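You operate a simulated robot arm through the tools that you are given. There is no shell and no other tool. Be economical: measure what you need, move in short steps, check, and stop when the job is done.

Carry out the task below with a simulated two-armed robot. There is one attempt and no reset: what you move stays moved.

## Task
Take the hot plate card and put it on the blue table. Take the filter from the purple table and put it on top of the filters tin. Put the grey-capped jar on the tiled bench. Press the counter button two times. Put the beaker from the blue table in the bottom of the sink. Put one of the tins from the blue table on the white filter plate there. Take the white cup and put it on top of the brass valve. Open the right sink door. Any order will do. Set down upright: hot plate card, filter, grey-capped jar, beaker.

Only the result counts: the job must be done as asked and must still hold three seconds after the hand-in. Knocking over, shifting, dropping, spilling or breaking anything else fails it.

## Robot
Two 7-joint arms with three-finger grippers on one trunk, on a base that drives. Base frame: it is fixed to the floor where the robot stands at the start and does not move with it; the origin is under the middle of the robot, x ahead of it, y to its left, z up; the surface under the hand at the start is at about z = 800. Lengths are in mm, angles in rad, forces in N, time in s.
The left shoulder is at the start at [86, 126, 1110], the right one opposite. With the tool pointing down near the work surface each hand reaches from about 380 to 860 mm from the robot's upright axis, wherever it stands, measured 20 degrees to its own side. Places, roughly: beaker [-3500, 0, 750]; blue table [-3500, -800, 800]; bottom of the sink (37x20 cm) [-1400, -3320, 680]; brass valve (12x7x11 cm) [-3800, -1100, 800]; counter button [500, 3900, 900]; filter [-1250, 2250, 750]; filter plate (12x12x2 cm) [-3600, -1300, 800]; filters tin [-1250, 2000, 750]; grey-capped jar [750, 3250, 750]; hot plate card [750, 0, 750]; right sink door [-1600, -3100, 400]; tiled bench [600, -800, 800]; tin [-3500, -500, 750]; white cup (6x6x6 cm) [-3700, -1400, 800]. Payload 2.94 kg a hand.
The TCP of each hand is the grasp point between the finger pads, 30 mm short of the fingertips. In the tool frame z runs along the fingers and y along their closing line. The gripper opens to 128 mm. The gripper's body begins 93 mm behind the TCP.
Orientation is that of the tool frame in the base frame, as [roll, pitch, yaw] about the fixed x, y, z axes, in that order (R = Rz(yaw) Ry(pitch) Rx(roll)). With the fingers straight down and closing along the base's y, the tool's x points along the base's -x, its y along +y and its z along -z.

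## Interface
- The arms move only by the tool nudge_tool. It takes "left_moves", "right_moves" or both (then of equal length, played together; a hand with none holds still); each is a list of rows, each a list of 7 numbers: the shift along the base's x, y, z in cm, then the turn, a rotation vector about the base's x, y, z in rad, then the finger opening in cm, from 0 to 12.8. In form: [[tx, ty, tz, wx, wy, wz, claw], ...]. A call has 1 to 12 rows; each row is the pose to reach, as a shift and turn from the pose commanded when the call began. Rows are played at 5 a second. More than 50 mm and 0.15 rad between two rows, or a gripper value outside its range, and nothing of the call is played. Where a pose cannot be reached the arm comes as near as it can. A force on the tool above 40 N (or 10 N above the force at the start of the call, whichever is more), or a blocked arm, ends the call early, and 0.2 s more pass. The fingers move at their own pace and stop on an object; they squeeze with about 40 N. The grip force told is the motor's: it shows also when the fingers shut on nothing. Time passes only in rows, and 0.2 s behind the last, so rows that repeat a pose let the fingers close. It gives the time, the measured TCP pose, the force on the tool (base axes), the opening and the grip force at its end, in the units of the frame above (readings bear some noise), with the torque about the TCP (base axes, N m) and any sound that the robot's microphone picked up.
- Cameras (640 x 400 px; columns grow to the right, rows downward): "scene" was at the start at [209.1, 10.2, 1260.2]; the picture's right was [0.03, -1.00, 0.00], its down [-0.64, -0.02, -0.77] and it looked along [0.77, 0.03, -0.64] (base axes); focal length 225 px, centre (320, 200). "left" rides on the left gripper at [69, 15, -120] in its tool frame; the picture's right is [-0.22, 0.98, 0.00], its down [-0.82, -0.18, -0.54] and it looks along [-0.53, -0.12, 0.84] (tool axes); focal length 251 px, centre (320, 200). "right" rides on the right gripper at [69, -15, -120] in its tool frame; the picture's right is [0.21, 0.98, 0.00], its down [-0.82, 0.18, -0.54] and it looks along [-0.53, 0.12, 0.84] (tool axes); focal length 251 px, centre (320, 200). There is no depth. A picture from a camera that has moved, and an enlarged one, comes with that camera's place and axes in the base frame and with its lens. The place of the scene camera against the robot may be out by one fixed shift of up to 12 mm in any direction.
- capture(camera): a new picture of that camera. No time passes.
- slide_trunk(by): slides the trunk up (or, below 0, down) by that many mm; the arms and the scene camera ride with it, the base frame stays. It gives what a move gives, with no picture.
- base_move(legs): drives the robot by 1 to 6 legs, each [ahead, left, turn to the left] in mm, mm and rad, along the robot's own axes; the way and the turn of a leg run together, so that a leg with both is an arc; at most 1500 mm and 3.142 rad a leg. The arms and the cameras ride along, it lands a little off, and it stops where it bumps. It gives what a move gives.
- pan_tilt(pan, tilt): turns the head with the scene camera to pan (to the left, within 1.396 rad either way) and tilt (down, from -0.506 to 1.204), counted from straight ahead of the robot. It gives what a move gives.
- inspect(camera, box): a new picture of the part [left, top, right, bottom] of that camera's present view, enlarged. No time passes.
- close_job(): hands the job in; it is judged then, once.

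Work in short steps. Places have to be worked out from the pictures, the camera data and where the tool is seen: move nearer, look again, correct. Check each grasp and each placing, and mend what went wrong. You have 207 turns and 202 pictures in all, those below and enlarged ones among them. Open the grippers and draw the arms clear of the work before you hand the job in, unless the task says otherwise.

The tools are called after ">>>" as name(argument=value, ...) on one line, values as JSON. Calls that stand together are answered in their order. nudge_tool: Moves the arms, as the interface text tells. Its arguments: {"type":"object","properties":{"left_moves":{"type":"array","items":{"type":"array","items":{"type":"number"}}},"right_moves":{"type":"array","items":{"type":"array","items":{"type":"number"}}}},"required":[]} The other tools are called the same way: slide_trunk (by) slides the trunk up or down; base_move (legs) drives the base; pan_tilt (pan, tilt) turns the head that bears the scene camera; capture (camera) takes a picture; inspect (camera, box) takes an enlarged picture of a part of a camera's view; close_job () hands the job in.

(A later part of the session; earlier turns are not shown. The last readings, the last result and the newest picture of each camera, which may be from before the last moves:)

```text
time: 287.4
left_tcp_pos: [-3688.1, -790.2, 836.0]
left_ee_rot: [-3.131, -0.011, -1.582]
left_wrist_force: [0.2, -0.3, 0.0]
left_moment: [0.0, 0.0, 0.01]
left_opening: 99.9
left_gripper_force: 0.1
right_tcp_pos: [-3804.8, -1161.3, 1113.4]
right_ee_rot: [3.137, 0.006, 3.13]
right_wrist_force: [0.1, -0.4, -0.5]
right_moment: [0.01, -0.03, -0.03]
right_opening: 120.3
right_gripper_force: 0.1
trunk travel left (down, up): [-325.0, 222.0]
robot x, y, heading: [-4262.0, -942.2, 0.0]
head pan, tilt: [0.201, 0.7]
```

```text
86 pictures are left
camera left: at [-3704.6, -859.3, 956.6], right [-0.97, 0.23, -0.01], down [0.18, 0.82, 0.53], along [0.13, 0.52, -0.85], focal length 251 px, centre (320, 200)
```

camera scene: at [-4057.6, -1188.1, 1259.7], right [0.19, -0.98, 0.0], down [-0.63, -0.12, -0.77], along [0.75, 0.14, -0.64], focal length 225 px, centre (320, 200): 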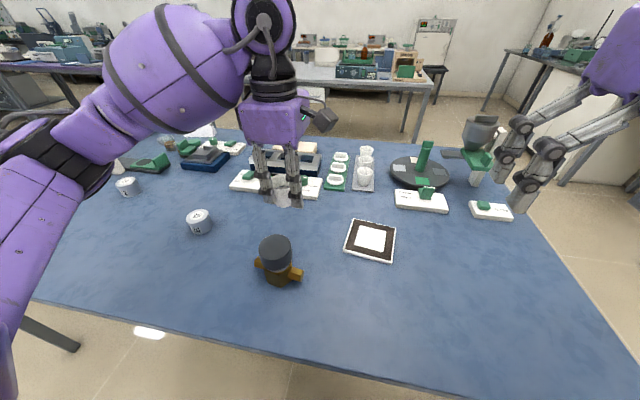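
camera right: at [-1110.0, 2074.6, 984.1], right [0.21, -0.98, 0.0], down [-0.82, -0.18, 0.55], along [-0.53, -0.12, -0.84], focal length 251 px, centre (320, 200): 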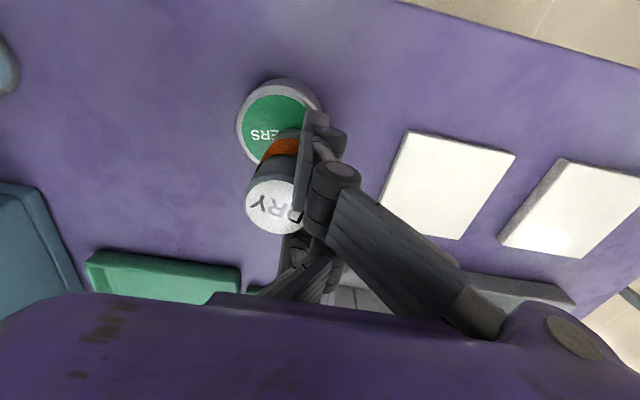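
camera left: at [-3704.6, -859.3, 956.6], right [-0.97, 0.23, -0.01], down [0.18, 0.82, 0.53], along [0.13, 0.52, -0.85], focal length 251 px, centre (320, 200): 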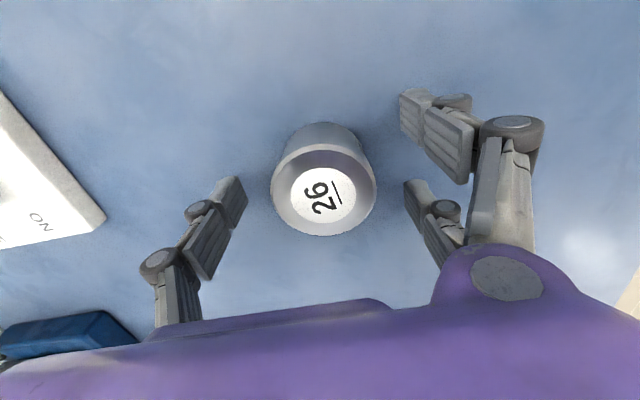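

>>> nudge_tool(left_moves=[[0, 0, 0, 0, 0, 0, 8], [0, 0, 0, 0, 0, 0, 6.5], [0, 0, 0, 0, 0, 0, 5.5], [0, 0, 0, 0, 0, 0, 4.5], [0, 0, 0, 0, 0, 0, 4], [0, 0, 0, 0, 0, 0, 4]])

>>> nudge_tool(left_moves=[[0, 0, 1, 0, 0, 0, 4], [0, 0, 4, 0, 0, 0, 4], [0, 0, 8, 0, 0, 0, 4], [0, 0, 12, 0, 0, 0, 4], [0, 0, 16, 0, 0, 0, 4], [0, 0, 20, 0, 0, 0, 4]])

```text
time: 288.8
left_tcp_pos: [-3687.2, -791.5, 838.2]
left_ee_rot: [-3.13, -0.011, -1.581]
left_wrist_force: [0.0, -0.4, 0.7]
left_moment: [-0.04, -0.01, -0.03]
left_opening: 48.9
left_gripper_force: 40.0
right_tcp_pos: [-3804.5, -1162.6, 1113.3]
right_ee_rot: [3.137, 0.005, 3.13]
right_wrist_force: [1.0, 0.5, 0.2]
right_moment: [-0.01, -0.01, 0.0]
right_opening: 119.8
right_gripper_force: 0.2
trunk travel left (down, up): [-325.0, 222.0]
robot x, y, heading: [-4261.4, -941.1, -0.001]
head pan, tilt: [0.201, 0.7]
```

```text
time: 290.2
left_tcp_pos: [-3687.7, -792.7, 1035.3]
left_ee_rot: [-3.132, -0.01, -1.581]
left_wrist_force: [1.1, 1.5, -1.2]
left_moment: [-0.01, 0.01, 0.0]
left_opening: 48.9
left_gripper_force: 39.8
right_tcp_pos: [-3805.1, -1161.6, 1114.0]
right_ee_rot: [3.139, 0.008, 3.127]
right_wrist_force: [0.4, 0.4, 0.1]
right_moment: [0.05, -0.03, -0.02]
right_opening: 120.2
right_gripper_force: 0.0
trunk travel left (down, up): [-325.0, 222.0]
robot x, y, heading: [-4260.1, -937.0, -0.003]
head pan, tilt: [0.201, 0.7]
```

Tin held. I slide 465 right to bring it over the filter plate.

>>> base_move(legs=[[0, -465, 0]])

>>> capture(camera="left")

>>> capture(camera="scene")

```text
time: 294.8
left_tcp_pos: [-3689.1, -1255.7, 1033.8]
left_ee_rot: [-3.133, -0.011, -1.583]
left_wrist_force: [-0.7, 0.5, -0.9]
left_moment: [0.0, 0.01, 0.0]
left_opening: 49.1
left_gripper_force: 39.6
right_tcp_pos: [-3806.0, -1624.3, 1114.1]
right_ee_rot: [3.139, 0.005, 3.13]
right_wrist_force: [-1.0, -0.5, -0.7]
right_moment: [0.06, 0.03, -0.01]
right_opening: 120.2
right_gripper_force: 0.1
trunk travel left (down, up): [-325.0, 222.0]
robot x, y, heading: [-4262.8, -1402.7, 0.0]
head pan, tilt: [0.201, 0.7]
```

```text
85 pictures are left
camera left: at [-3706.1, -1323.5, 1153.6], right [-0.97, 0.23, -0.01], down [0.19, 0.82, 0.53], along [0.13, 0.52, -0.85], focal length 251 px, centre (320, 200)
```

left: 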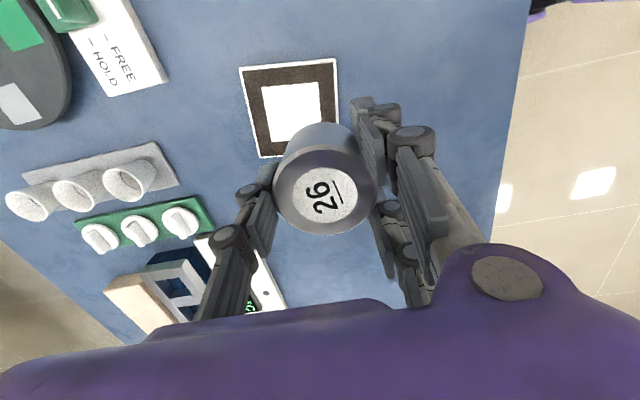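

```text
84 pictures are left
camera scene: at [-4057.2, -1380.7, 1259.7], right [0.2, -0.98, 0.0], down [-0.63, -0.13, -0.76], along [0.75, 0.15, -0.64], focal length 225 px, centre (320, 200)
```

scene: 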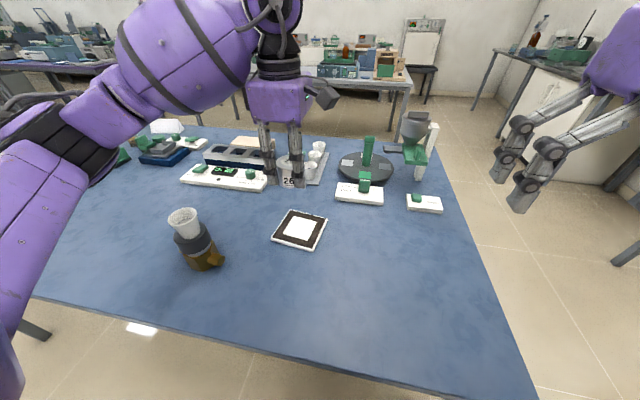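

Plate centre at (-3653, -1260). I move 36 mm ahead and lower to near the plate.

>>> nudge_tool(left_moves=[[3.6, -0.3, 0, 0, 0, 0, 4], [3.6, -0.3, -4, 0, 0, 0, 4], [3.6, -0.3, -8, 0, 0, 0, 4], [3.6, -0.3, -12, 0, 0, 0, 4], [3.6, -0.3, -16, 0, 0, 0, 4]])

>>> capture(camera="left")

>>> inspect(camera="scene", box=[220, 150, 380, 270])

```text
time: 296.0
left_tcp_pos: [-3653.1, -1260.7, 871.2]
left_ee_rot: [-3.133, -0.01, -1.585]
left_wrist_force: [0.6, 0.5, -0.5]
left_moment: [0.02, 0.01, 0.02]
left_opening: 48.9
left_gripper_force: 39.5
right_tcp_pos: [-3805.3, -1624.2, 1113.0]
right_ee_rot: [3.137, 0.005, 3.129]
right_wrist_force: [0.5, -0.4, 0.2]
right_moment: [-0.01, 0.03, 0.02]
right_opening: 120.1
right_gripper_force: 0.1
trunk travel left (down, up): [-325.0, 222.0]
robot x, y, heading: [-4266.9, -1408.2, -0.002]
head pan, tilt: [0.201, 0.7]
```

```text
83 pictures are left
camera left: at [-3669.5, -1328.1, 991.2], right [-0.97, 0.23, -0.01], down [0.18, 0.83, 0.53], along [0.13, 0.52, -0.85], focal length 251 px, centre (320, 200)
```

left: 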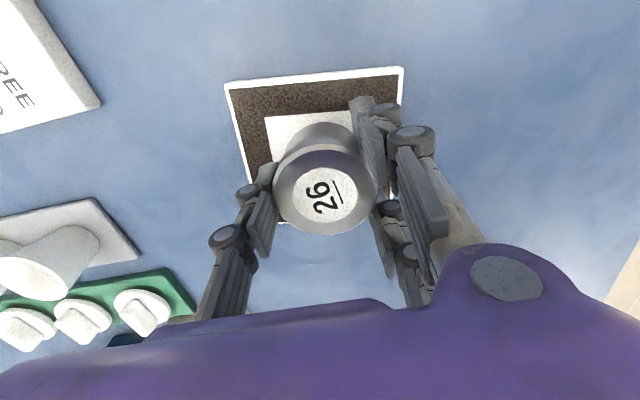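

```text
3.33 times, centred on (300, 210) of scene
camera zoom: at [-4056.7, -1380.4, 1259.6], right [0.2, -0.98, 0.0], down [-0.63, -0.13, -0.76], along [0.75, 0.15, -0.64], focal length 750 px, centre (387, 167)
```

zoom: 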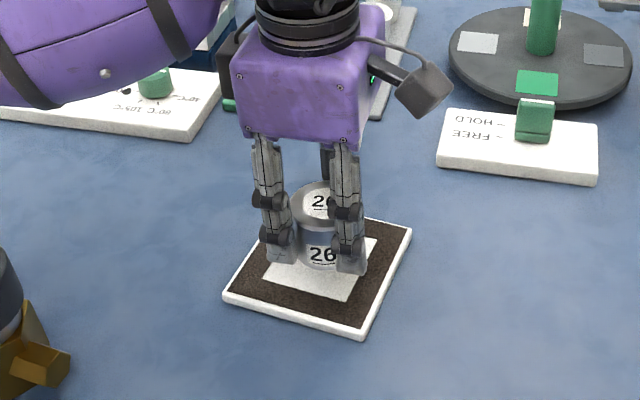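

Well centred. I lower to contact.

>>> nudge_tool(left_moves=[[0, 0, -0.5, 0, 0, 0, 4], [0, 0, -1.0, 0, 0, 0, 4]])

>>> nudge_tool(left_moves=[[0, 0, -0.3, 0, 0, 0, 4], [0, 0, -0.6, 0, 0, 0, 4]])

```text
time: 296.6
left_tcp_pos: [-3652.4, -1259.7, 862.7]
left_ee_rot: [-3.132, -0.009, -1.584]
left_wrist_force: [-0.2, -0.1, -0.9]
left_moment: [-0.01, 0.02, 0.03]
left_opening: 48.8
left_gripper_force: 40.1
right_tcp_pos: [-3806.6, -1624.5, 1113.5]
right_ee_rot: [3.139, 0.005, 3.128]
right_wrist_force: [0.7, 0.2, 0.1]
right_moment: [0.0, 0.0, 0.04]
right_opening: 120.0
right_gripper_force: 0.0
trunk travel left (down, up): [-325.0, 222.0]
robot x, y, heading: [-4265.2, -1404.4, -0.005]
head pan, tilt: [0.201, 0.7]
```

```text
time: 297.2
left_tcp_pos: [-3653.8, -1259.6, 856.5]
left_ee_rot: [-3.133, -0.011, -1.584]
left_wrist_force: [0.2, -0.1, -1.4]
left_moment: [-0.06, 0.0, -0.01]
left_opening: 48.8
left_gripper_force: 40.1
right_tcp_pos: [-3805.6, -1625.7, 1113.5]
right_ee_rot: [3.138, 0.004, 3.131]
right_wrist_force: [0.0, 0.0, 1.1]
right_moment: [0.02, -0.01, -0.01]
right_opening: 120.0
right_gripper_force: 0.0
trunk travel left (down, up): [-325.0, 222.0]
robot x, y, heading: [-4264.7, -1404.8, 0.0]
head pan, tilt: [0.201, 0.7]
```

>>> nudge_tool(left_moves=[[0, 0, -0.25, 0, 0, 0, 4], [0, 0, -0.5, 0, 0, 0, 4]])

>>> nudge_tool(left_moves=[[0, 0, -0.2, 0, 0, 0, 4], [0, 0, -0.3, 0, 0, 0, 4]])

```text
time: 297.8
left_tcp_pos: [-3654.6, -1259.3, 852.9]
left_ee_rot: [-3.132, -0.009, -1.583]
left_wrist_force: [-0.1, -0.7, -0.8]
left_moment: [-0.02, 0.0, 0.03]
left_opening: 49.0
left_gripper_force: 39.9
right_tcp_pos: [-3807.7, -1624.3, 1112.7]
right_ee_rot: [3.137, 0.006, 3.129]
right_wrist_force: [-0.4, 1.0, 0.3]
right_moment: [0.0, 0.03, 0.0]
right_opening: 120.1
right_gripper_force: 0.2
trunk travel left (down, up): [-325.0, 222.0]
robot x, y, heading: [-4264.0, -1405.9, -0.007]
head pan, tilt: [0.201, 0.7]
```

```text
time: 298.4
left_tcp_pos: [-3654.1, -1259.1, 849.5]
left_ee_rot: [-3.132, -0.011, -1.583]
left_wrist_force: [-0.8, 0.7, -1.5]
left_moment: [0.02, 0.01, 0.0]
left_opening: 48.6
left_gripper_force: 40.0
right_tcp_pos: [-3806.2, -1625.1, 1113.4]
right_ee_rot: [3.137, 0.005, 3.13]
right_wrist_force: [0.3, 0.5, -0.8]
right_moment: [-0.02, 0.03, -0.01]
right_opening: 120.3
right_gripper_force: 0.0
trunk travel left (down, up): [-325.0, 222.0]
robot x, y, heading: [-4261.5, -1405.7, -0.005]
head pan, tilt: [0.201, 0.7]
```

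Still no contact at 849; I look closely and go on by small steps.

>>> nudge_tool(left_moves=[[0, 0, -0.25, 0, 0, 0, 4], [0, 0, -0.4, 0, 0, 0, 4]])

>>> inspect(camera="scene", box=[250, 180, 350, 260])

```text
time: 299.0
left_tcp_pos: [-3652.1, -1259.3, 847.7]
left_ee_rot: [-3.128, -0.01, -1.582]
left_wrist_force: [0.2, 1.5, 16.2]
left_moment: [0.07, 0.38, -0.05]
left_opening: 48.6
left_gripper_force: 40.6
right_tcp_pos: [-3806.8, -1625.4, 1114.0]
right_ee_rot: [3.138, 0.007, 3.129]
right_wrist_force: [0.2, 0.5, 0.4]
right_moment: [-0.01, 0.02, -0.01]
right_opening: 120.0
right_gripper_force: 0.1
trunk travel left (down, up): [-325.0, 222.0]
robot x, y, heading: [-4262.4, -1407.4, -0.003]
head pan, tilt: [0.201, 0.7]
```

```text
5.00 times, centred on (300, 220) of scene
camera zoom: at [-4058.6, -1380.7, 1260.1], right [0.2, -0.98, 0.0], down [-0.63, -0.13, -0.77], along [0.75, 0.15, -0.64], focal length 1126 px, centre (420, 100)
```

zoom: 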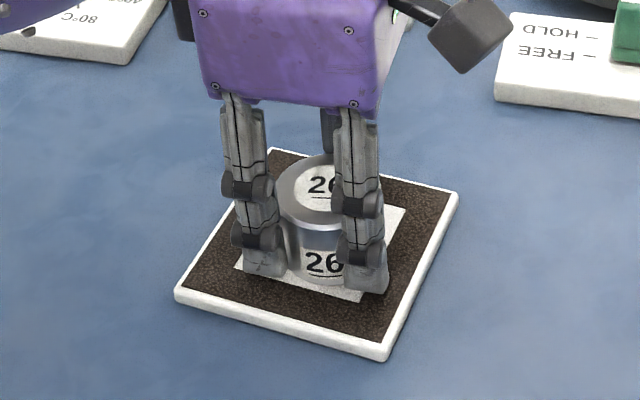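

Contact at 16 N, tin level on the plate's middle. I release and lift off.

>>> nudge_tool(left_moves=[[0, 0, 0.3, 0, 0, 0, 5], [0, 0, 0.3, 0, 0, 0, 6.5], [0, 0, 0.3, 0, 0, 0, 8], [0, 0, 0.3, 0, 0, 0, 9], [0, 0, 4, 0, 0, 0, 9], [0, 0, 8, 0, 0, 0, 9], [0, 0, 12, 0, 0, 0, 9], [0, 0, 16, 0, 0, 0, 9], [0, 0, 20, 0, 0, 0, 9], [0, 0, 23, 0, 0, 0, 9]])

>>> capture(camera="scene")

```text
time: 301.2
left_tcp_pos: [-3653.3, -1258.8, 1076.7]
left_ee_rot: [-3.133, -0.008, -1.584]
left_wrist_force: [0.0, 0.2, 0.8]
left_moment: [0.0, -0.01, -0.01]
left_opening: 90.1
left_gripper_force: 0.0
right_tcp_pos: [-3806.8, -1624.8, 1114.6]
right_ee_rot: [3.139, 0.007, 3.128]
right_wrist_force: [0.0, 0.4, 0.2]
right_moment: [0.03, -0.04, 0.02]
right_opening: 120.1
right_gripper_force: 0.0
trunk travel left (down, up): [-325.0, 222.0]
robot x, y, heading: [-4264.0, -1403.0, -0.002]
head pan, tilt: [0.201, 0.7]
```

```text
80 pictures are left
camera scene: at [-4058.1, -1380.7, 1259.8], right [0.2, -0.98, 0.0], down [-0.63, -0.13, -0.77], along [0.75, 0.15, -0.64], focal length 225 px, centre (320, 200)
```

scene: 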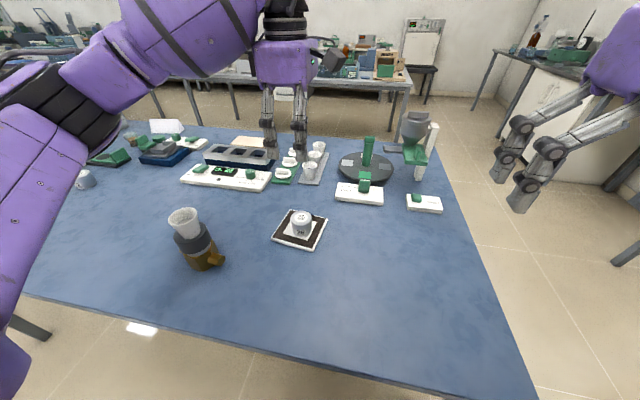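

Tin stands on the filter plate. Now the beaker: I drive back round to the table's right end, to grip it with the left hand from there.

>>> base_move(legs=[[-200, 0, 0], [0, 0, 1.57], [1050, 0, 0], [1050, 0, 0], [0, 0, -1.57], [900, 0, 0]])

>>> base_move(legs=[[0, 0, -1.57]])

>>> pan_tilt(pan=0.2, tilt=0.65)

>>> capture(camera="scene")

```text
time: 324.7
left_tcp_pos: [-2894.6, 841.6, 1076.0]
left_ee_rot: [-3.134, -0.011, -1.585]
left_wrist_force: [1.0, -0.8, 0.0]
left_moment: [0.06, 0.02, -0.03]
left_opening: 90.2
left_gripper_force: 0.0
right_tcp_pos: [-3050.0, 475.0, 1113.6]
right_ee_rot: [3.137, 0.005, 3.124]
right_wrist_force: [0.2, -0.3, 0.2]
right_moment: [0.0, 0.03, 0.0]
right_opening: 120.2
right_gripper_force: 0.1
trunk travel left (down, up): [-325.0, 222.0]
robot x, y, heading: [-3507.0, 698.0, -0.004]
head pan, tilt: [0.201, 0.7]
```

```text
time: 328.9
left_tcp_pos: [-3352.9, 87.2, 1076.3]
left_ee_rot: [-3.133, -0.01, -3.14]
left_wrist_force: [0.2, -0.7, 0.0]
left_moment: [0.02, 0.0, 0.02]
left_opening: 89.9
left_gripper_force: 0.2
right_tcp_pos: [-3722.7, 236.1, 1114.6]
right_ee_rot: [3.138, 0.005, 1.573]
right_wrist_force: [0.3, 0.5, -0.6]
right_moment: [-0.03, 0.04, -0.02]
right_opening: 120.2
right_gripper_force: 0.2
trunk travel left (down, up): [-325.0, 222.0]
robot x, y, heading: [-3509.4, 695.2, -1.564]
head pan, tilt: [0.201, 0.7]
```

```text
time: 329.5
left_tcp_pos: [-3354.5, 86.2, 1076.3]
left_ee_rot: [-3.131, -0.01, -3.14]
left_wrist_force: [-0.3, 0.1, 0.0]
left_moment: [-0.02, 0.03, -0.02]
left_opening: 89.9
left_gripper_force: 0.0
right_tcp_pos: [-3721.7, 235.6, 1113.2]
right_ee_rot: [3.139, 0.006, 1.572]
right_wrist_force: [-0.5, -0.3, -1.1]
right_moment: [-0.04, 0.0, -0.02]
right_opening: 120.3
right_gripper_force: 0.0
trunk travel left (down, up): [-325.0, 222.0]
robot x, y, heading: [-3506.9, 694.4, -1.557]
head pan, tilt: [0.201, 0.649]
```

```text
79 pictures are left
camera scene: at [-3493.7, 489.3, 1264.0], right [-0.98, -0.21, 0.0], down [-0.13, 0.59, -0.8], along [0.17, -0.78, -0.6], focal length 225 px, centre (320, 200)
```

scene: 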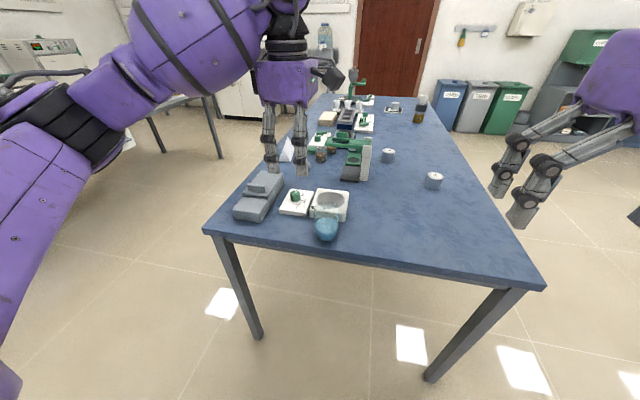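

Beaker near (-3419, 55). I turn the left hand so it closes along x (clear of the hot plate beside it) and bring it above the beaker.

>>> nudge_tool(left_moves=[[-0.6, -0.3, 0, 0, 0, -0.143, 10], [-1.2, -0.6, 0, 0, 0, -0.286, 11], [-1.8, -0.9, 0, 0, 0, -0.428, 12], [-2.4, -1.2, 0, 0, 0, -0.571, 12.8], [-3, -1.5, 0, 0, 0, -0.714, 12.8], [-3.6, -1.8, 0, 0, 0, -0.857, 12.8], [-4.2, -2.1, 0, 0, 0, -1.0, 12.8], [-4.8, -2.4, 0, 0, 0, -1.143, 12.8], [-5.4, -2.7, 0, 0, 0, -1.286, 12.8], [-6, -3, -2, 0, 0, -1.428, 12.8], [-6.5, -3.2, -4, 0, 0, -1.57, 12.8]])

>>> capture(camera="left")

>>> inspect(camera="scene", box=[220, 150, 420, 270])

```text
time: 331.9
left_tcp_pos: [-3419.1, 53.1, 1035.0]
left_ee_rot: [-3.134, -0.01, 1.571]
left_wrist_force: [0.0, -0.5, 0.9]
left_moment: [-0.05, 0.03, -0.02]
left_opening: 128.0
left_gripper_force: 0.1
right_tcp_pos: [-3721.9, 234.5, 1112.3]
right_ee_rot: [3.139, 0.005, 1.572]
right_wrist_force: [-0.2, -0.1, 0.7]
right_moment: [0.06, 0.01, -0.02]
right_opening: 120.1
right_gripper_force: 0.0
trunk travel left (down, up): [-325.0, 222.0]
robot x, y, heading: [-3506.1, 697.3, -1.56]
head pan, tilt: [0.201, 0.649]
```

```text
78 pictures are left
camera left: at [-3402.4, 121.4, 1155.0], right [0.98, -0.21, -0.01], down [-0.18, -0.83, 0.53], along [-0.12, -0.52, -0.85], focal length 251 px, centre (320, 200)
```

left: 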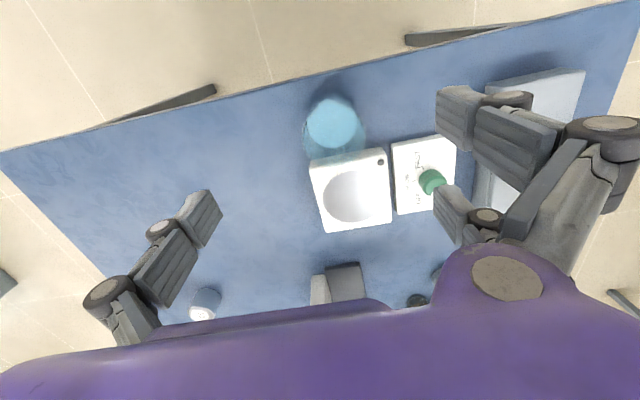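

```text
3.20 times, centred on (320, 210) of scene
camera zoom: at [-3493.9, 489.0, 1264.0], right [-0.98, -0.21, 0.0], down [-0.13, 0.59, -0.8], along [0.17, -0.78, -0.6], focal length 720 px, centre (320, 168)
```

zoom: 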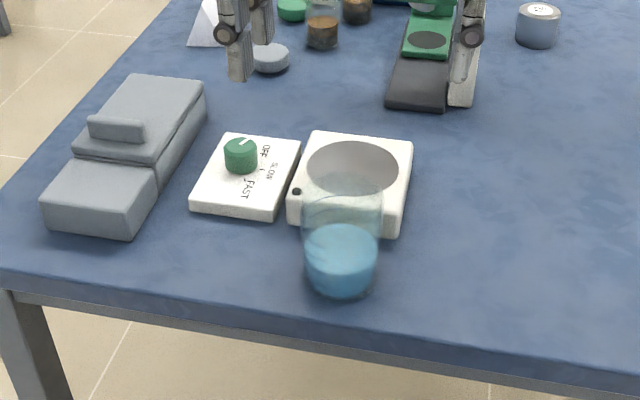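

The left camera puts the beaker centre near (-3405, 35), about 70 mm wide. I shift there, lower to z 950, and look closer.

>>> nudge_tool(left_moves=[[0.6, -0.9, -3, 0, 0, 0, 12.8], [1.3, -1.8, -6, 0, 0, 0, 12.8], [1.3, -1.8, -8.5, 0, 0, 0, 12.8]])

>>> inspect(camera="left", box=[200, 50, 480, 250])

>>> inspect(camera="scene", box=[240, 130, 400, 260])

```text
time: 332.7
left_tcp_pos: [-3406.3, 37.7, 950.3]
left_ee_rot: [-3.131, -0.01, 1.573]
left_wrist_force: [-0.8, -0.5, -0.7]
left_moment: [-0.03, 0.04, -0.01]
left_opening: 127.8
left_gripper_force: 0.0
right_tcp_pos: [-3721.0, 235.1, 1114.4]
right_ee_rot: [3.137, 0.005, 1.573]
right_wrist_force: [0.2, 0.4, 0.2]
right_moment: [0.01, 0.01, 0.02]
right_opening: 120.2
right_gripper_force: 0.0
trunk travel left (down, up): [-325.0, 222.0]
robot x, y, heading: [-3507.3, 692.7, -1.559]
head pan, tilt: [0.201, 0.649]
```

```text
2.00 times, centred on (340, 150) of left
camera zoom: at [-3390.2, 105.7, 1070.6], right [0.98, -0.21, -0.01], down [-0.17, -0.83, 0.53], along [-0.12, -0.52, -0.84], focal length 503 px, centre (280, 300)
```

zoom: 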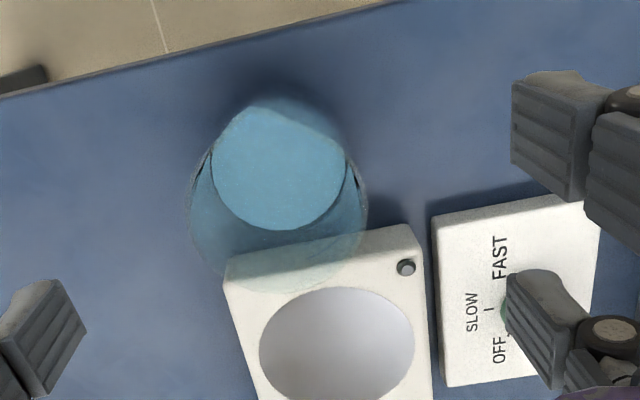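

```text
3.08 times, centred on (320, 195) of scene
camera zoom: at [-3493.7, 489.1, 1264.0], right [-0.98, -0.21, 0.0], down [-0.13, 0.59, -0.8], along [0.17, -0.78, -0.6], focal length 693 px, centre (320, 215)
```

zoom: 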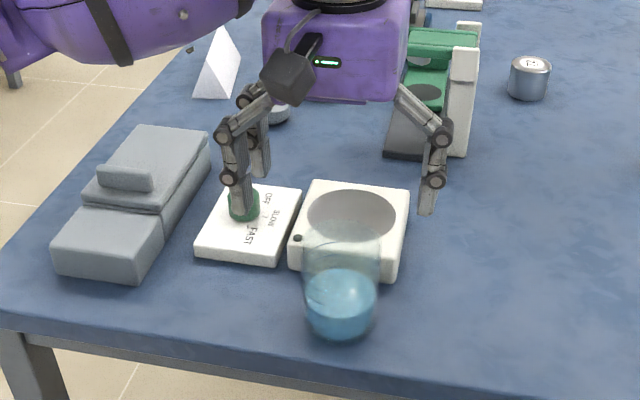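

Rim centre is about (-3409, 31), rim near z 885; hot plate and control box start at y ≈ −13, tops ~830. I descend to TCP z 862 with 100 mm opening so the tips stay above those.

>>> nudge_tool(left_moves=[[-0.3, -0.3, -3, 0, 0, 0, 11], [-0.3, -0.3, -6, 0, 0, 0, 10.5], [-0.3, -0.3, -8.8, 0, 0, 0, 10.5]])

>>> capture(camera="left")

>>> inspect(camera="scene", box=[260, 150, 400, 260])

```text
time: 333.5
left_tcp_pos: [-3407.3, 34.2, 862.2]
left_ee_rot: [-3.132, -0.01, 1.574]
left_wrist_force: [0.1, -0.6, -0.3]
left_moment: [-0.01, -0.03, -0.04]
left_opening: 104.8
left_gripper_force: 0.0
right_tcp_pos: [-3721.4, 235.4, 1112.8]
right_ee_rot: [3.139, 0.007, 1.572]
right_wrist_force: [-0.5, -0.3, 0.6]
right_moment: [0.03, 0.02, -0.01]
right_opening: 120.2
right_gripper_force: 0.1
trunk travel left (down, up): [-325.0, 222.0]
robot x, y, heading: [-3506.6, 696.4, -1.561]
head pan, tilt: [0.201, 0.649]
```

```text
74 pictures are left
camera left: at [-3391.6, 102.9, 982.2], right [0.98, -0.21, -0.01], down [-0.17, -0.83, 0.53], along [-0.12, -0.52, -0.85], focal length 251 px, centre (320, 200)
```

left: 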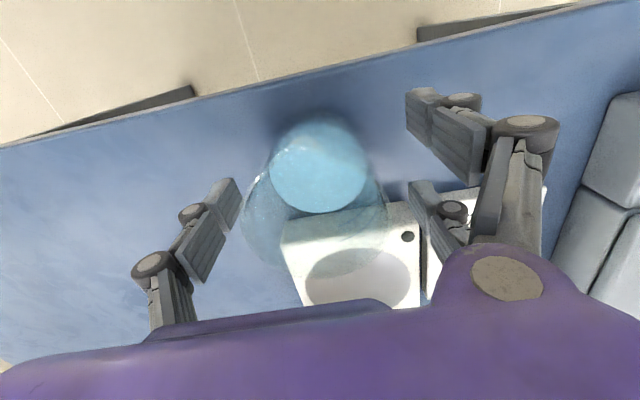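

```text
3.64 times, centred on (330, 205) of scene
camera zoom: at [-3493.6, 488.9, 1264.0], right [-0.98, -0.21, 0.0], down [-0.13, 0.59, -0.8], along [0.17, -0.78, -0.6], focal length 819 px, centre (284, 182)
```

zoom: 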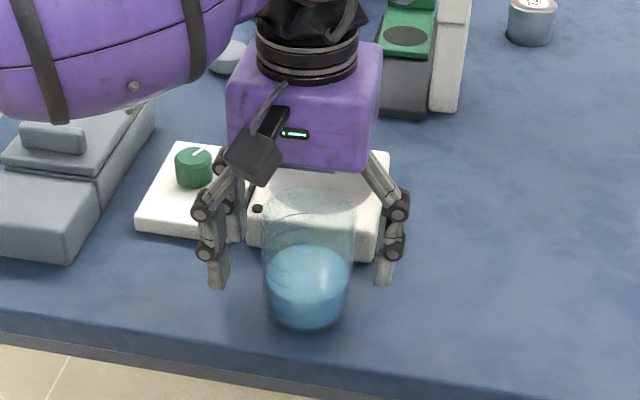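

Beaker centred between the fingers. I close slowly.

>>> nudge_tool(left_moves=[[-0.1, 0, 0, 0, 0, 0, 9.5], [-0.1, 0, 0, 0, 0, 0, 8.8], [-0.1, 0, 0, 0, 0, 0, 8.2], [-0.1, 0, 0, 0, 0, 0, 7.6], [-0.1, 0, 0, 0, 0, 0, 7], [-0.1, 0, 0, 0, 0, 0, 6.4], [-0.1, 0, 0, 0, 0, 0, 5.8], [-0.1, 0, 0, 0, 0, 0, 5.5]])

>>> capture(camera="left")

```text
time: 335.3
left_tcp_pos: [-3409.0, 34.9, 863.3]
left_ee_rot: [-3.132, -0.01, 1.574]
left_wrist_force: [-0.5, 1.2, 1.8]
left_moment: [0.0, -0.04, 0.01]
left_opening: 63.2
left_gripper_force: 40.3
right_tcp_pos: [-3722.1, 236.6, 1113.6]
right_ee_rot: [3.137, 0.007, 1.572]
right_wrist_force: [0.2, -0.2, 0.5]
right_moment: [-0.02, -0.01, -0.01]
right_opening: 120.1
right_gripper_force: 0.0
trunk travel left (down, up): [-325.0, 222.0]
robot x, y, heading: [-3507.2, 696.3, -1.563]
head pan, tilt: [0.201, 0.649]
```

```text
72 pictures are left
camera left: at [-3392.8, 103.2, 983.1], right [0.98, -0.21, -0.01], down [-0.17, -0.83, 0.53], along [-0.12, -0.52, -0.84], focal length 251 px, centre (320, 200)
```

left: 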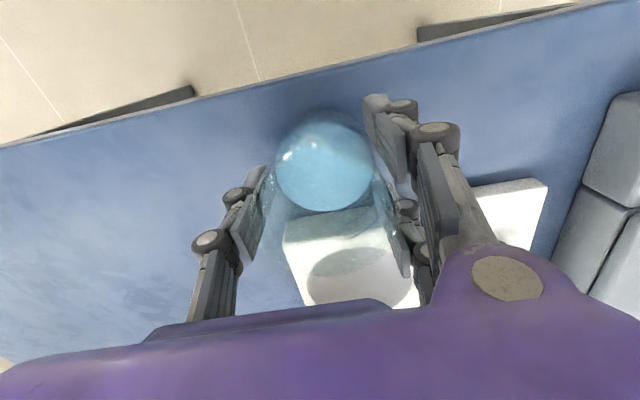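

Gripped at 63 mm. I lift slowly and level.

>>> nudge_tool(left_moves=[[0, 0, 0.5, 0, 0, 0, 5.5], [0, 0, 1.5, 0, 0, 0, 5.5], [0, 0, 3, 0, 0, 0, 5.5], [0, 0, 5, 0, 0, 0, 5.5], [0, 0, 7.5, 0, 0, 0, 5.5], [0, 0, 10, 0, 0, 0, 5.5], [0, 0, 12.5, 0, 0, 0, 5.5], [0, 0, 15, 0, 0, 0, 5.5], [0, 0, 17, 0, 0, 0, 5.5]])

>>> capture(camera="scene")

```text
time: 337.3
left_tcp_pos: [-3408.6, 35.6, 1034.5]
left_ee_rot: [-3.133, -0.01, 1.572]
left_wrist_force: [-0.7, 0.2, -1.6]
left_moment: [0.0, 0.05, 0.03]
left_opening: 63.0
left_gripper_force: 40.0
right_tcp_pos: [-3722.9, 235.6, 1114.2]
right_ee_rot: [3.138, 0.004, 1.572]
right_wrist_force: [0.6, 0.1, 0.4]
right_moment: [0.03, 0.01, -0.01]
right_opening: 120.3
right_gripper_force: 0.1
trunk travel left (down, up): [-325.0, 222.0]
robot x, y, heading: [-3506.1, 698.2, -1.564]
head pan, tilt: [0.201, 0.649]
```

```text
71 pictures are left
camera scene: at [-3493.9, 489.3, 1264.1], right [-0.98, -0.21, 0.0], down [-0.13, 0.59, -0.8], along [0.17, -0.78, -0.6], focal length 225 px, centre (320, 200)
```

scene: 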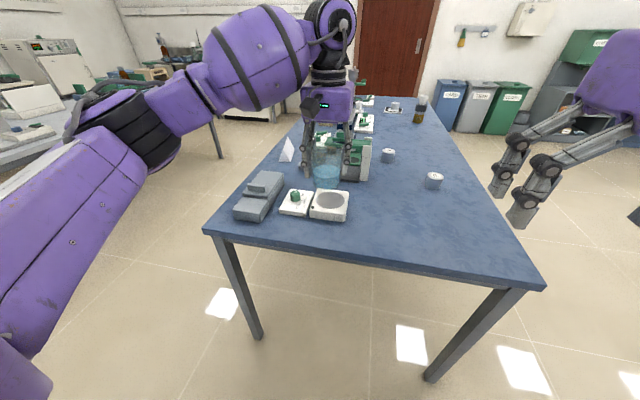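

Beaker held level. I drive round to the aisle in front of the blue table and head toward the sink side.

>>> base_move(legs=[[0, 0, 1.565], [1100, 0, 0], [0, 0, -1.57], [1000, 0, 0], [700, 0, 0]])

>>> pan_tilt(pan=0.3, tilt=0.3)

>>> capture(camera="scene")

```text
time: 358.8
left_tcp_pos: [-2365.4, -1646.8, 1033.3]
left_ee_rot: [-3.132, -0.01, 1.535]
left_wrist_force: [1.2, -0.3, -3.0]
left_moment: [0.01, 0.01, -0.02]
left_opening: 62.4
left_gripper_force: 40.2
right_tcp_pos: [-2671.1, -1434.4, 1114.1]
right_ee_rot: [3.139, 0.005, 1.532]
right_wrist_force: [0.0, 0.0, -1.1]
right_moment: [0.04, 0.02, -0.02]
right_opening: 120.3
right_gripper_force: 0.0
trunk travel left (down, up): [-325.0, 222.0]
robot x, y, heading: [-2441.6, -978.6, -1.596]
head pan, tilt: [0.201, 0.649]
```

```text
time: 359.7
left_tcp_pos: [-2365.8, -1646.5, 1033.7]
left_ee_rot: [-3.134, -0.01, 1.533]
left_wrist_force: [-1.0, -0.9, -2.3]
left_moment: [-0.02, 0.04, 0.01]
left_opening: 62.8
left_gripper_force: 40.3
right_tcp_pos: [-2670.3, -1433.3, 1113.9]
right_ee_rot: [3.139, 0.004, 1.534]
right_wrist_force: [-0.2, -0.1, 0.2]
right_moment: [-0.03, 0.0, -0.03]
right_opening: 119.9
right_gripper_force: 0.0
trunk travel left (down, up): [-325.0, 222.0]
robot x, y, heading: [-2438.5, -978.8, -1.597]
head pan, tilt: [0.3, 0.3]
```

```text
70 pictures are left
camera scene: at [-2422.8, -1193.5, 1295.7], right [-0.96, -0.27, 0.0], down [-0.08, 0.29, -0.95], along [0.26, -0.92, -0.3], focal length 225 px, centre (320, 200)
```

scene: 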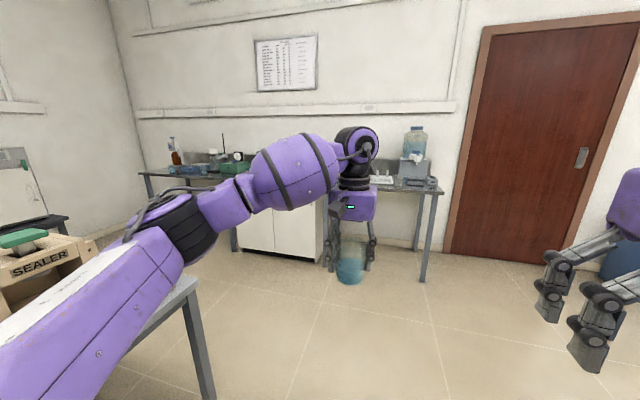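

The sink cabinet is ahead-left and the floor is clear. I drive on to y ≈ −2250 and then slide left before the sink.

>>> base_move(legs=[[1260, 0, 0.025], [0, 980, 0]])

>>> pan_tilt(pan=0, tilt=0.55)

>>> capture(camera="scene")

```text
time: 374.7
left_tcp_pos: [-1367.5, -2914.8, 1033.2]
left_ee_rot: [-3.133, -0.011, 1.58]
left_wrist_force: [-0.6, 0.9, -2.8]
left_moment: [0.02, 0.04, -0.01]
left_opening: 59.8
left_gripper_force: 39.9
right_tcp_pos: [-1681.6, -2715.7, 1112.5]
right_ee_rot: [3.138, 0.005, 1.577]
right_wrist_force: [-0.3, -0.1, 0.0]
right_moment: [-0.01, -0.01, -0.02]
right_opening: 120.1
right_gripper_force: 0.1
trunk travel left (down, up): [-325.0, 222.0]
robot x, y, heading: [-1474.1, -2257.1, -1.556]
head pan, tilt: [0.3, 0.3]
```

```text
time: 375.5
left_tcp_pos: [-1366.9, -2915.2, 1033.0]
left_ee_rot: [-3.132, -0.01, 1.581]
left_wrist_force: [-0.8, 0.0, -1.4]
left_moment: [-0.04, 0.02, 0.0]
left_opening: 59.6
left_gripper_force: 40.0
right_tcp_pos: [-1682.6, -2716.2, 1113.4]
right_ee_rot: [3.138, 0.005, 1.576]
right_wrist_force: [0.7, 0.2, 0.0]
right_moment: [0.01, 0.0, 0.01]
right_opening: 120.1
right_gripper_force: 0.1
trunk travel left (down, up): [-325.0, 222.0]
robot x, y, heading: [-1469.9, -2254.4, -1.552]
head pan, tilt: [0.0, 0.55]
```

```text
69 pictures are left
camera scene: at [-1472.5, -2465.9, 1272.9], right [-1.0, -0.02, 0.0], down [-0.01, 0.52, -0.85], along [0.02, -0.85, -0.52], focal length 225 px, centre (320, 200)
```

scene: 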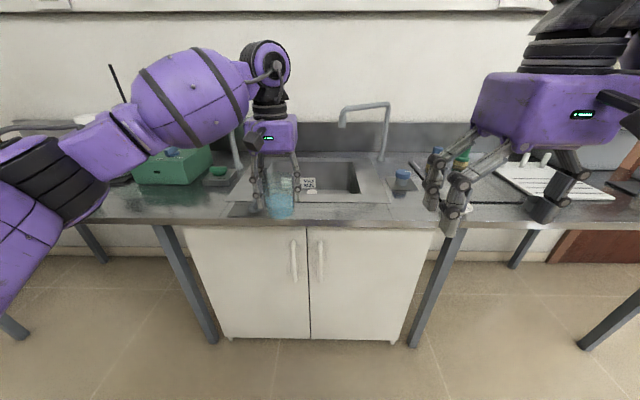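

The sink is right ahead, but the beaker grip has crept from 63 to 60 mm, so I place it soon. I look into the sink.

>>> inspect(camera="scene", box=[200, 90, 440, 240])

>>> capture(camera="left")

```text
2.67 times, centred on (320, 165) of scene
camera zoom: at [-1472.5, -2465.9, 1272.9], right [-1.0, -0.02, 0.0], down [-0.01, 0.52, -0.85], along [0.02, -0.85, -0.52], focal length 600 px, centre (320, 293)
```

zoom: 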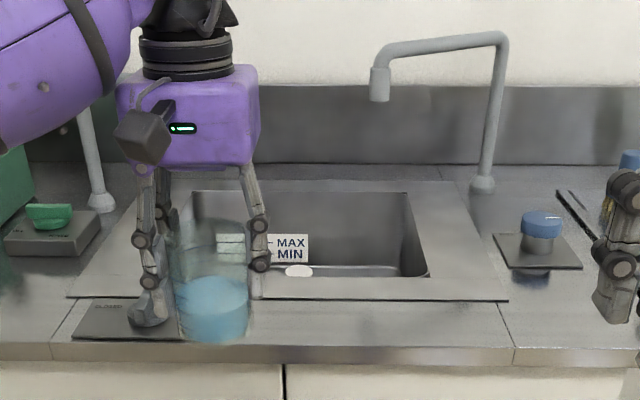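

```text
67 pictures are left
camera left: at [-1351.7, -2846.4, 1153.2], right [0.98, -0.21, -0.01], down [-0.17, -0.83, 0.53], along [-0.12, -0.52, -0.85], focal length 251 px, centre (320, 200)
```

left: 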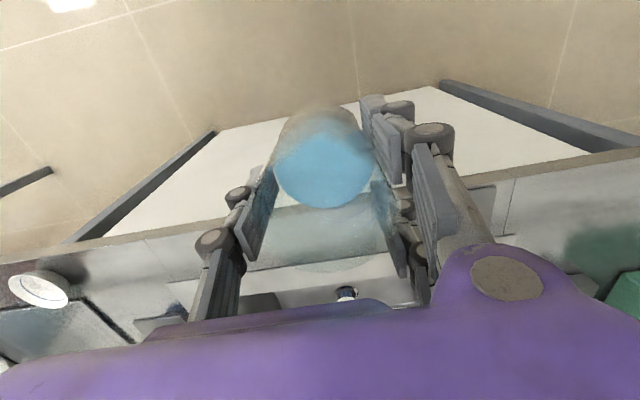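

The bowl spans about x −1226…−1600. I drive 250 nearer and look steeply down for a better measure.

>>> base_move(legs=[[250, 0, -0.018]])

>>> pan_tilt(pan=0, tilt=0.8)

>>> capture(camera="scene")

>>> capture(camera="right")

```text
time: 377.3
left_tcp_pos: [-1379.4, -3159.7, 1033.7]
left_ee_rot: [-3.134, -0.012, 1.561]
left_wrist_force: [0.0, 0.1, -2.8]
left_moment: [0.0, 0.0, -0.03]
left_opening: 59.7
left_gripper_force: 40.0
right_tcp_pos: [-1689.7, -2955.5, 1112.6]
right_ee_rot: [3.139, 0.005, 1.559]
right_wrist_force: [-0.9, 0.3, 0.1]
right_moment: [0.0, 0.0, -0.01]
right_opening: 120.1
right_gripper_force: 0.0
trunk travel left (down, up): [-325.0, 222.0]
robot x, y, heading: [-1466.9, -2497.1, -1.576]
head pan, tilt: [0.0, 0.55]
```

```text
time: 378.0
left_tcp_pos: [-1377.5, -3160.0, 1033.5]
left_ee_rot: [-3.134, -0.01, 1.56]
left_wrist_force: [-0.2, 0.4, -1.9]
left_moment: [0.0, -0.01, 0.0]
left_opening: 59.5
left_gripper_force: 39.9
right_tcp_pos: [-1688.9, -2955.1, 1113.5]
right_ee_rot: [3.137, 0.009, 1.56]
right_wrist_force: [0.7, -0.3, 0.6]
right_moment: [-0.01, 0.02, 0.03]
right_opening: 119.8
right_gripper_force: 0.0
trunk travel left (down, up): [-325.0, 222.0]
robot x, y, heading: [-1471.5, -2494.7, -1.569]
head pan, tilt: [0.0, 0.799]
```

```text
66 pictures are left
camera scene: at [-1475.0, -2700.0, 1251.5], right [-1.0, 0.0, 0.0], down [0.0, 0.72, -0.7], along [0.0, -0.7, -0.72], focal length 225 px, centre (320, 200)
```

scene: 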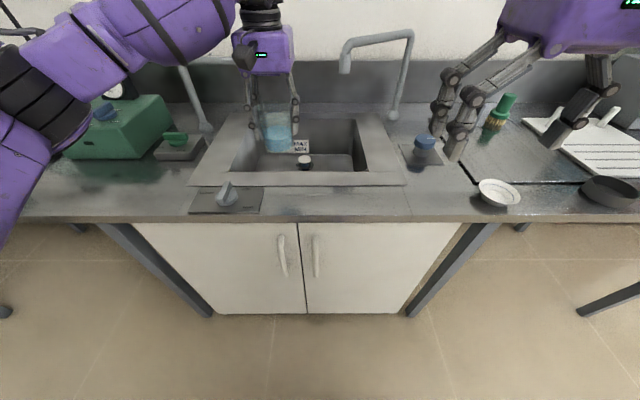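

```text
65 pictures are left
camera right: at [-1703.1, -2883.9, 1233.2], right [0.98, 0.2, 0.0], down [0.17, -0.82, 0.55], along [0.11, -0.53, -0.84], focal length 251 px, centre (320, 200)
```

right: 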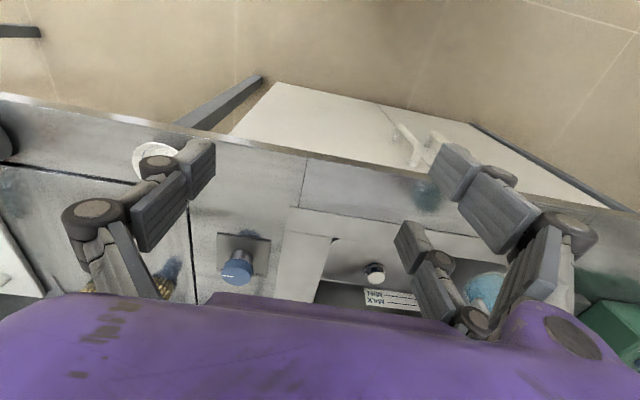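

I triangulate the sink rim at z ≈ 860, bowl x −1607…−1225, front rim y ≈ −3202; a plug stands near x −1411. I check the beaker's hold with the left camera.

>>> capture(camera="left")

>>> inspect(camera="scene", box=[210, 20, 390, 190])

```text
64 pictures are left
camera left: at [-1361.5, -3091.8, 1153.4], right [0.97, -0.22, -0.01], down [-0.18, -0.82, 0.53], along [-0.13, -0.52, -0.85], focal length 251 px, centre (320, 200)
```

left: 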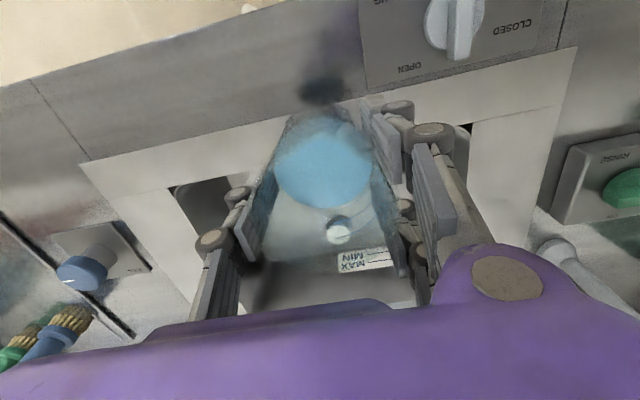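

```text
2.35 times, centred on (300, 105) of scene
camera zoom: at [-1475.0, -2700.0, 1251.5], right [-1.0, 0.0, 0.0], down [0.0, 0.72, -0.7], along [0.0, -0.7, -0.72], focal length 530 px, centre (367, 424)
```

zoom: 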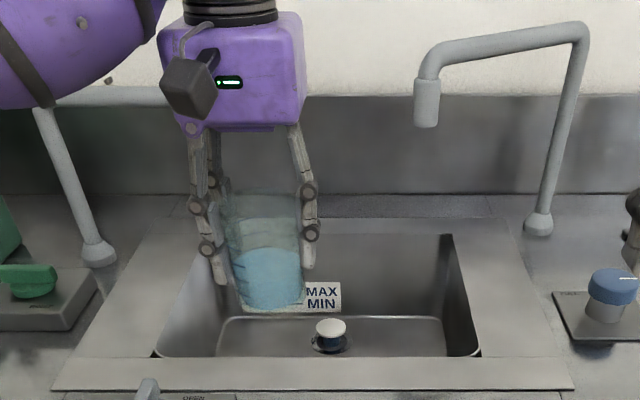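

The beaker hangs vertical, bottom about 67 mm under the TCP; the plug is well behind at y ≈ −3455. I drive 155 mm ahead so the beaker comes over the sink's middle.

>>> base_move(legs=[[155, 0, 0]])

>>> capture(camera="left")

>>> capture(camera="scene")

```text
time: 379.4
left_tcp_pos: [-1378.4, -3314.3, 1033.1]
left_ee_rot: [-3.133, -0.012, 1.562]
left_wrist_force: [-0.2, -1.0, -1.3]
left_moment: [0.03, 0.0, -0.01]
left_opening: 59.7
left_gripper_force: 40.4
right_tcp_pos: [-1688.4, -3111.1, 1112.9]
right_ee_rot: [3.138, 0.007, 1.56]
right_wrist_force: [0.3, -0.8, -0.3]
right_moment: [0.03, 0.0, 0.01]
right_opening: 119.9
right_gripper_force: 0.2
trunk travel left (down, up): [-325.0, 222.0]
robot x, y, heading: [-1468.8, -2652.9, -1.569]
head pan, tilt: [0.0, 0.799]
```

```text
62 pictures are left
camera left: at [-1361.1, -3246.3, 1153.4], right [0.97, -0.22, -0.01], down [-0.18, -0.83, 0.53], along [-0.13, -0.52, -0.85], focal length 251 px, centre (320, 200)
```

left: 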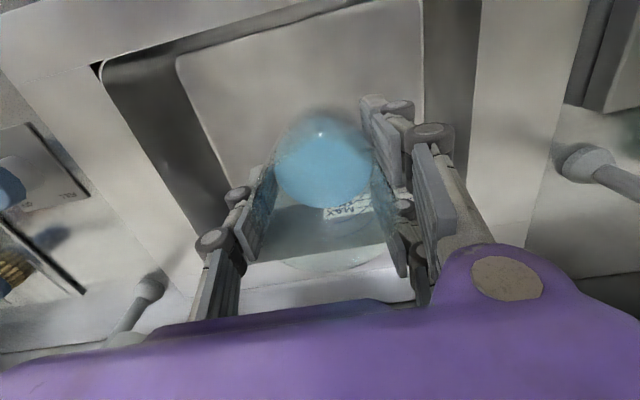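

```text
61 pictures are left
camera scene: at [-1475.0, -2854.7, 1251.4], right [-1.0, 0.0, 0.0], down [0.0, 0.72, -0.7], along [0.0, -0.7, -0.72], focal length 225 px, centre (320, 200)
```

scene: 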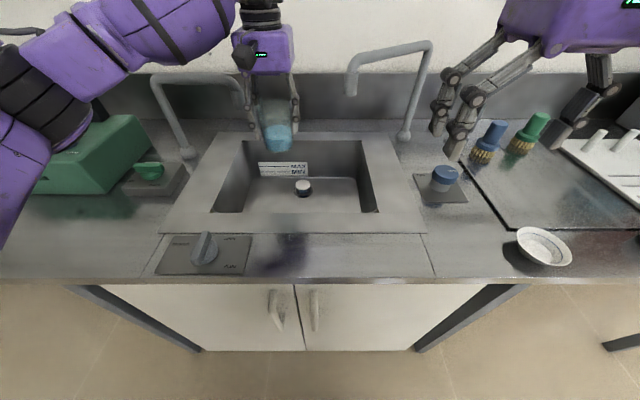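

The beaker is over the open front part of the sink bottom, clear of plug and spouts. I lower it straight down 24 cm, then look.

>>> nudge_tool(left_moves=[[0, 0, -3, 0, 0, 0, 5.5], [0, 0, -6, 0, 0, 0, 5.5], [0, 0, -9, 0, 0, 0, 5.5], [0, 0, -12, 0, 0, 0, 5.5], [0, 0, -15, 0, 0, 0, 5.5], [0, 0, -18, 0, 0, 0, 5.5], [0, 0, -21, 0, 0, 0, 5.5], [0, 0, -23.5, 0, 0, 0, 5.5]])

>>> inspect(camera="scene", box=[190, 60, 430, 260])

>>> capture(camera="left")

```text
time: 381.2
left_tcp_pos: [-1379.2, -3316.1, 798.7]
left_ee_rot: [-3.131, -0.012, 1.563]
left_wrist_force: [0.5, 0.9, -2.2]
left_moment: [0.0, 0.02, -0.03]
left_opening: 59.6
left_gripper_force: 39.9
right_tcp_pos: [-1688.6, -3109.1, 1113.6]
right_ee_rot: [3.138, 0.006, 1.561]
right_wrist_force: [0.5, 0.4, -0.5]
right_moment: [0.0, -0.02, 0.0]
right_opening: 120.0
right_gripper_force: 0.0
trunk travel left (down, up): [-325.0, 222.0]
robot x, y, heading: [-1468.7, -2653.3, -1.575]
head pan, tilt: [0.0, 0.799]
```

```text
2.00 times, centred on (310, 160) of scene
camera zoom: at [-1474.8, -2854.8, 1251.4], right [-1.0, 0.0, 0.0], down [0.0, 0.72, -0.7], along [0.0, -0.7, -0.72], focal length 450 px, centre (340, 280)
```

zoom: 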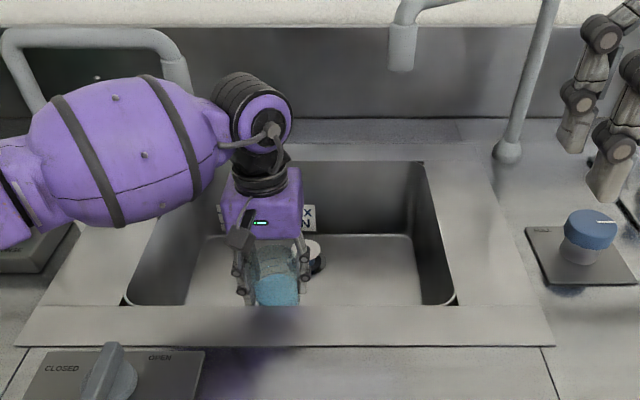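

```text
59 pictures are left
camera left: at [-1361.1, -3246.9, 918.5], right [0.97, -0.22, -0.01], down [-0.18, -0.83, 0.53], along [-0.13, -0.52, -0.85], focal length 251 px, centre (320, 200)
```

left: 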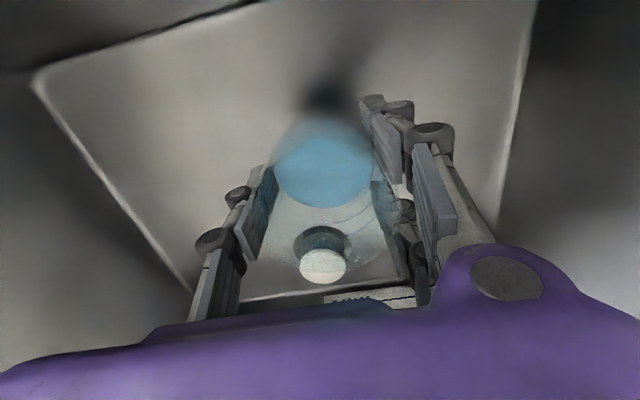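

Inside the bowl with ample room. I lower 4 cm more, then in small steps to contact.

>>> nudge_tool(left_moves=[[0, 0, -2, 0, 0, 0, 5.5], [0, 0, -3.5, 0, 0, 0, 5.5], [0, 0, -4, 0, 0, 0, 5.5]])

>>> nudge_tool(left_moves=[[0, 0, -0.4, 0, 0, 0, 5.5], [0, 0, -0.8, 0, 0, 0, 5.5]])

```text
time: 382.0
left_tcp_pos: [-1378.1, -3314.8, 759.0]
left_ee_rot: [-3.133, -0.011, 1.562]
left_wrist_force: [0.6, 0.7, -2.7]
left_moment: [-0.01, 0.01, -0.02]
left_opening: 59.7
left_gripper_force: 40.2
right_tcp_pos: [-1688.4, -3110.7, 1114.8]
right_ee_rot: [3.138, 0.007, 1.561]
right_wrist_force: [-0.4, -0.8, -0.7]
right_moment: [0.0, 0.02, -0.01]
right_opening: 120.1
right_gripper_force: 0.1
trunk travel left (down, up): [-325.0, 222.0]
robot x, y, heading: [-1469.5, -2651.2, -1.572]
head pan, tilt: [0.0, 0.799]
```

```text
time: 382.6
left_tcp_pos: [-1378.0, -3313.7, 754.4]
left_ee_rot: [-3.132, -0.005, 1.562]
left_wrist_force: [2.0, 2.2, 15.5]
left_moment: [0.38, -0.53, -0.04]
left_opening: 59.6
left_gripper_force: 39.8
right_tcp_pos: [-1687.4, -3107.5, 1115.1]
right_ee_rot: [3.138, 0.009, 1.56]
right_wrist_force: [0.0, 0.1, -0.5]
right_moment: [-0.02, 0.01, 0.01]
right_opening: 120.1
right_gripper_force: 0.1
trunk travel left (down, up): [-325.0, 222.0]
robot x, y, heading: [-1469.4, -2651.9, -1.57]
head pan, tilt: [0.0, 0.799]
```

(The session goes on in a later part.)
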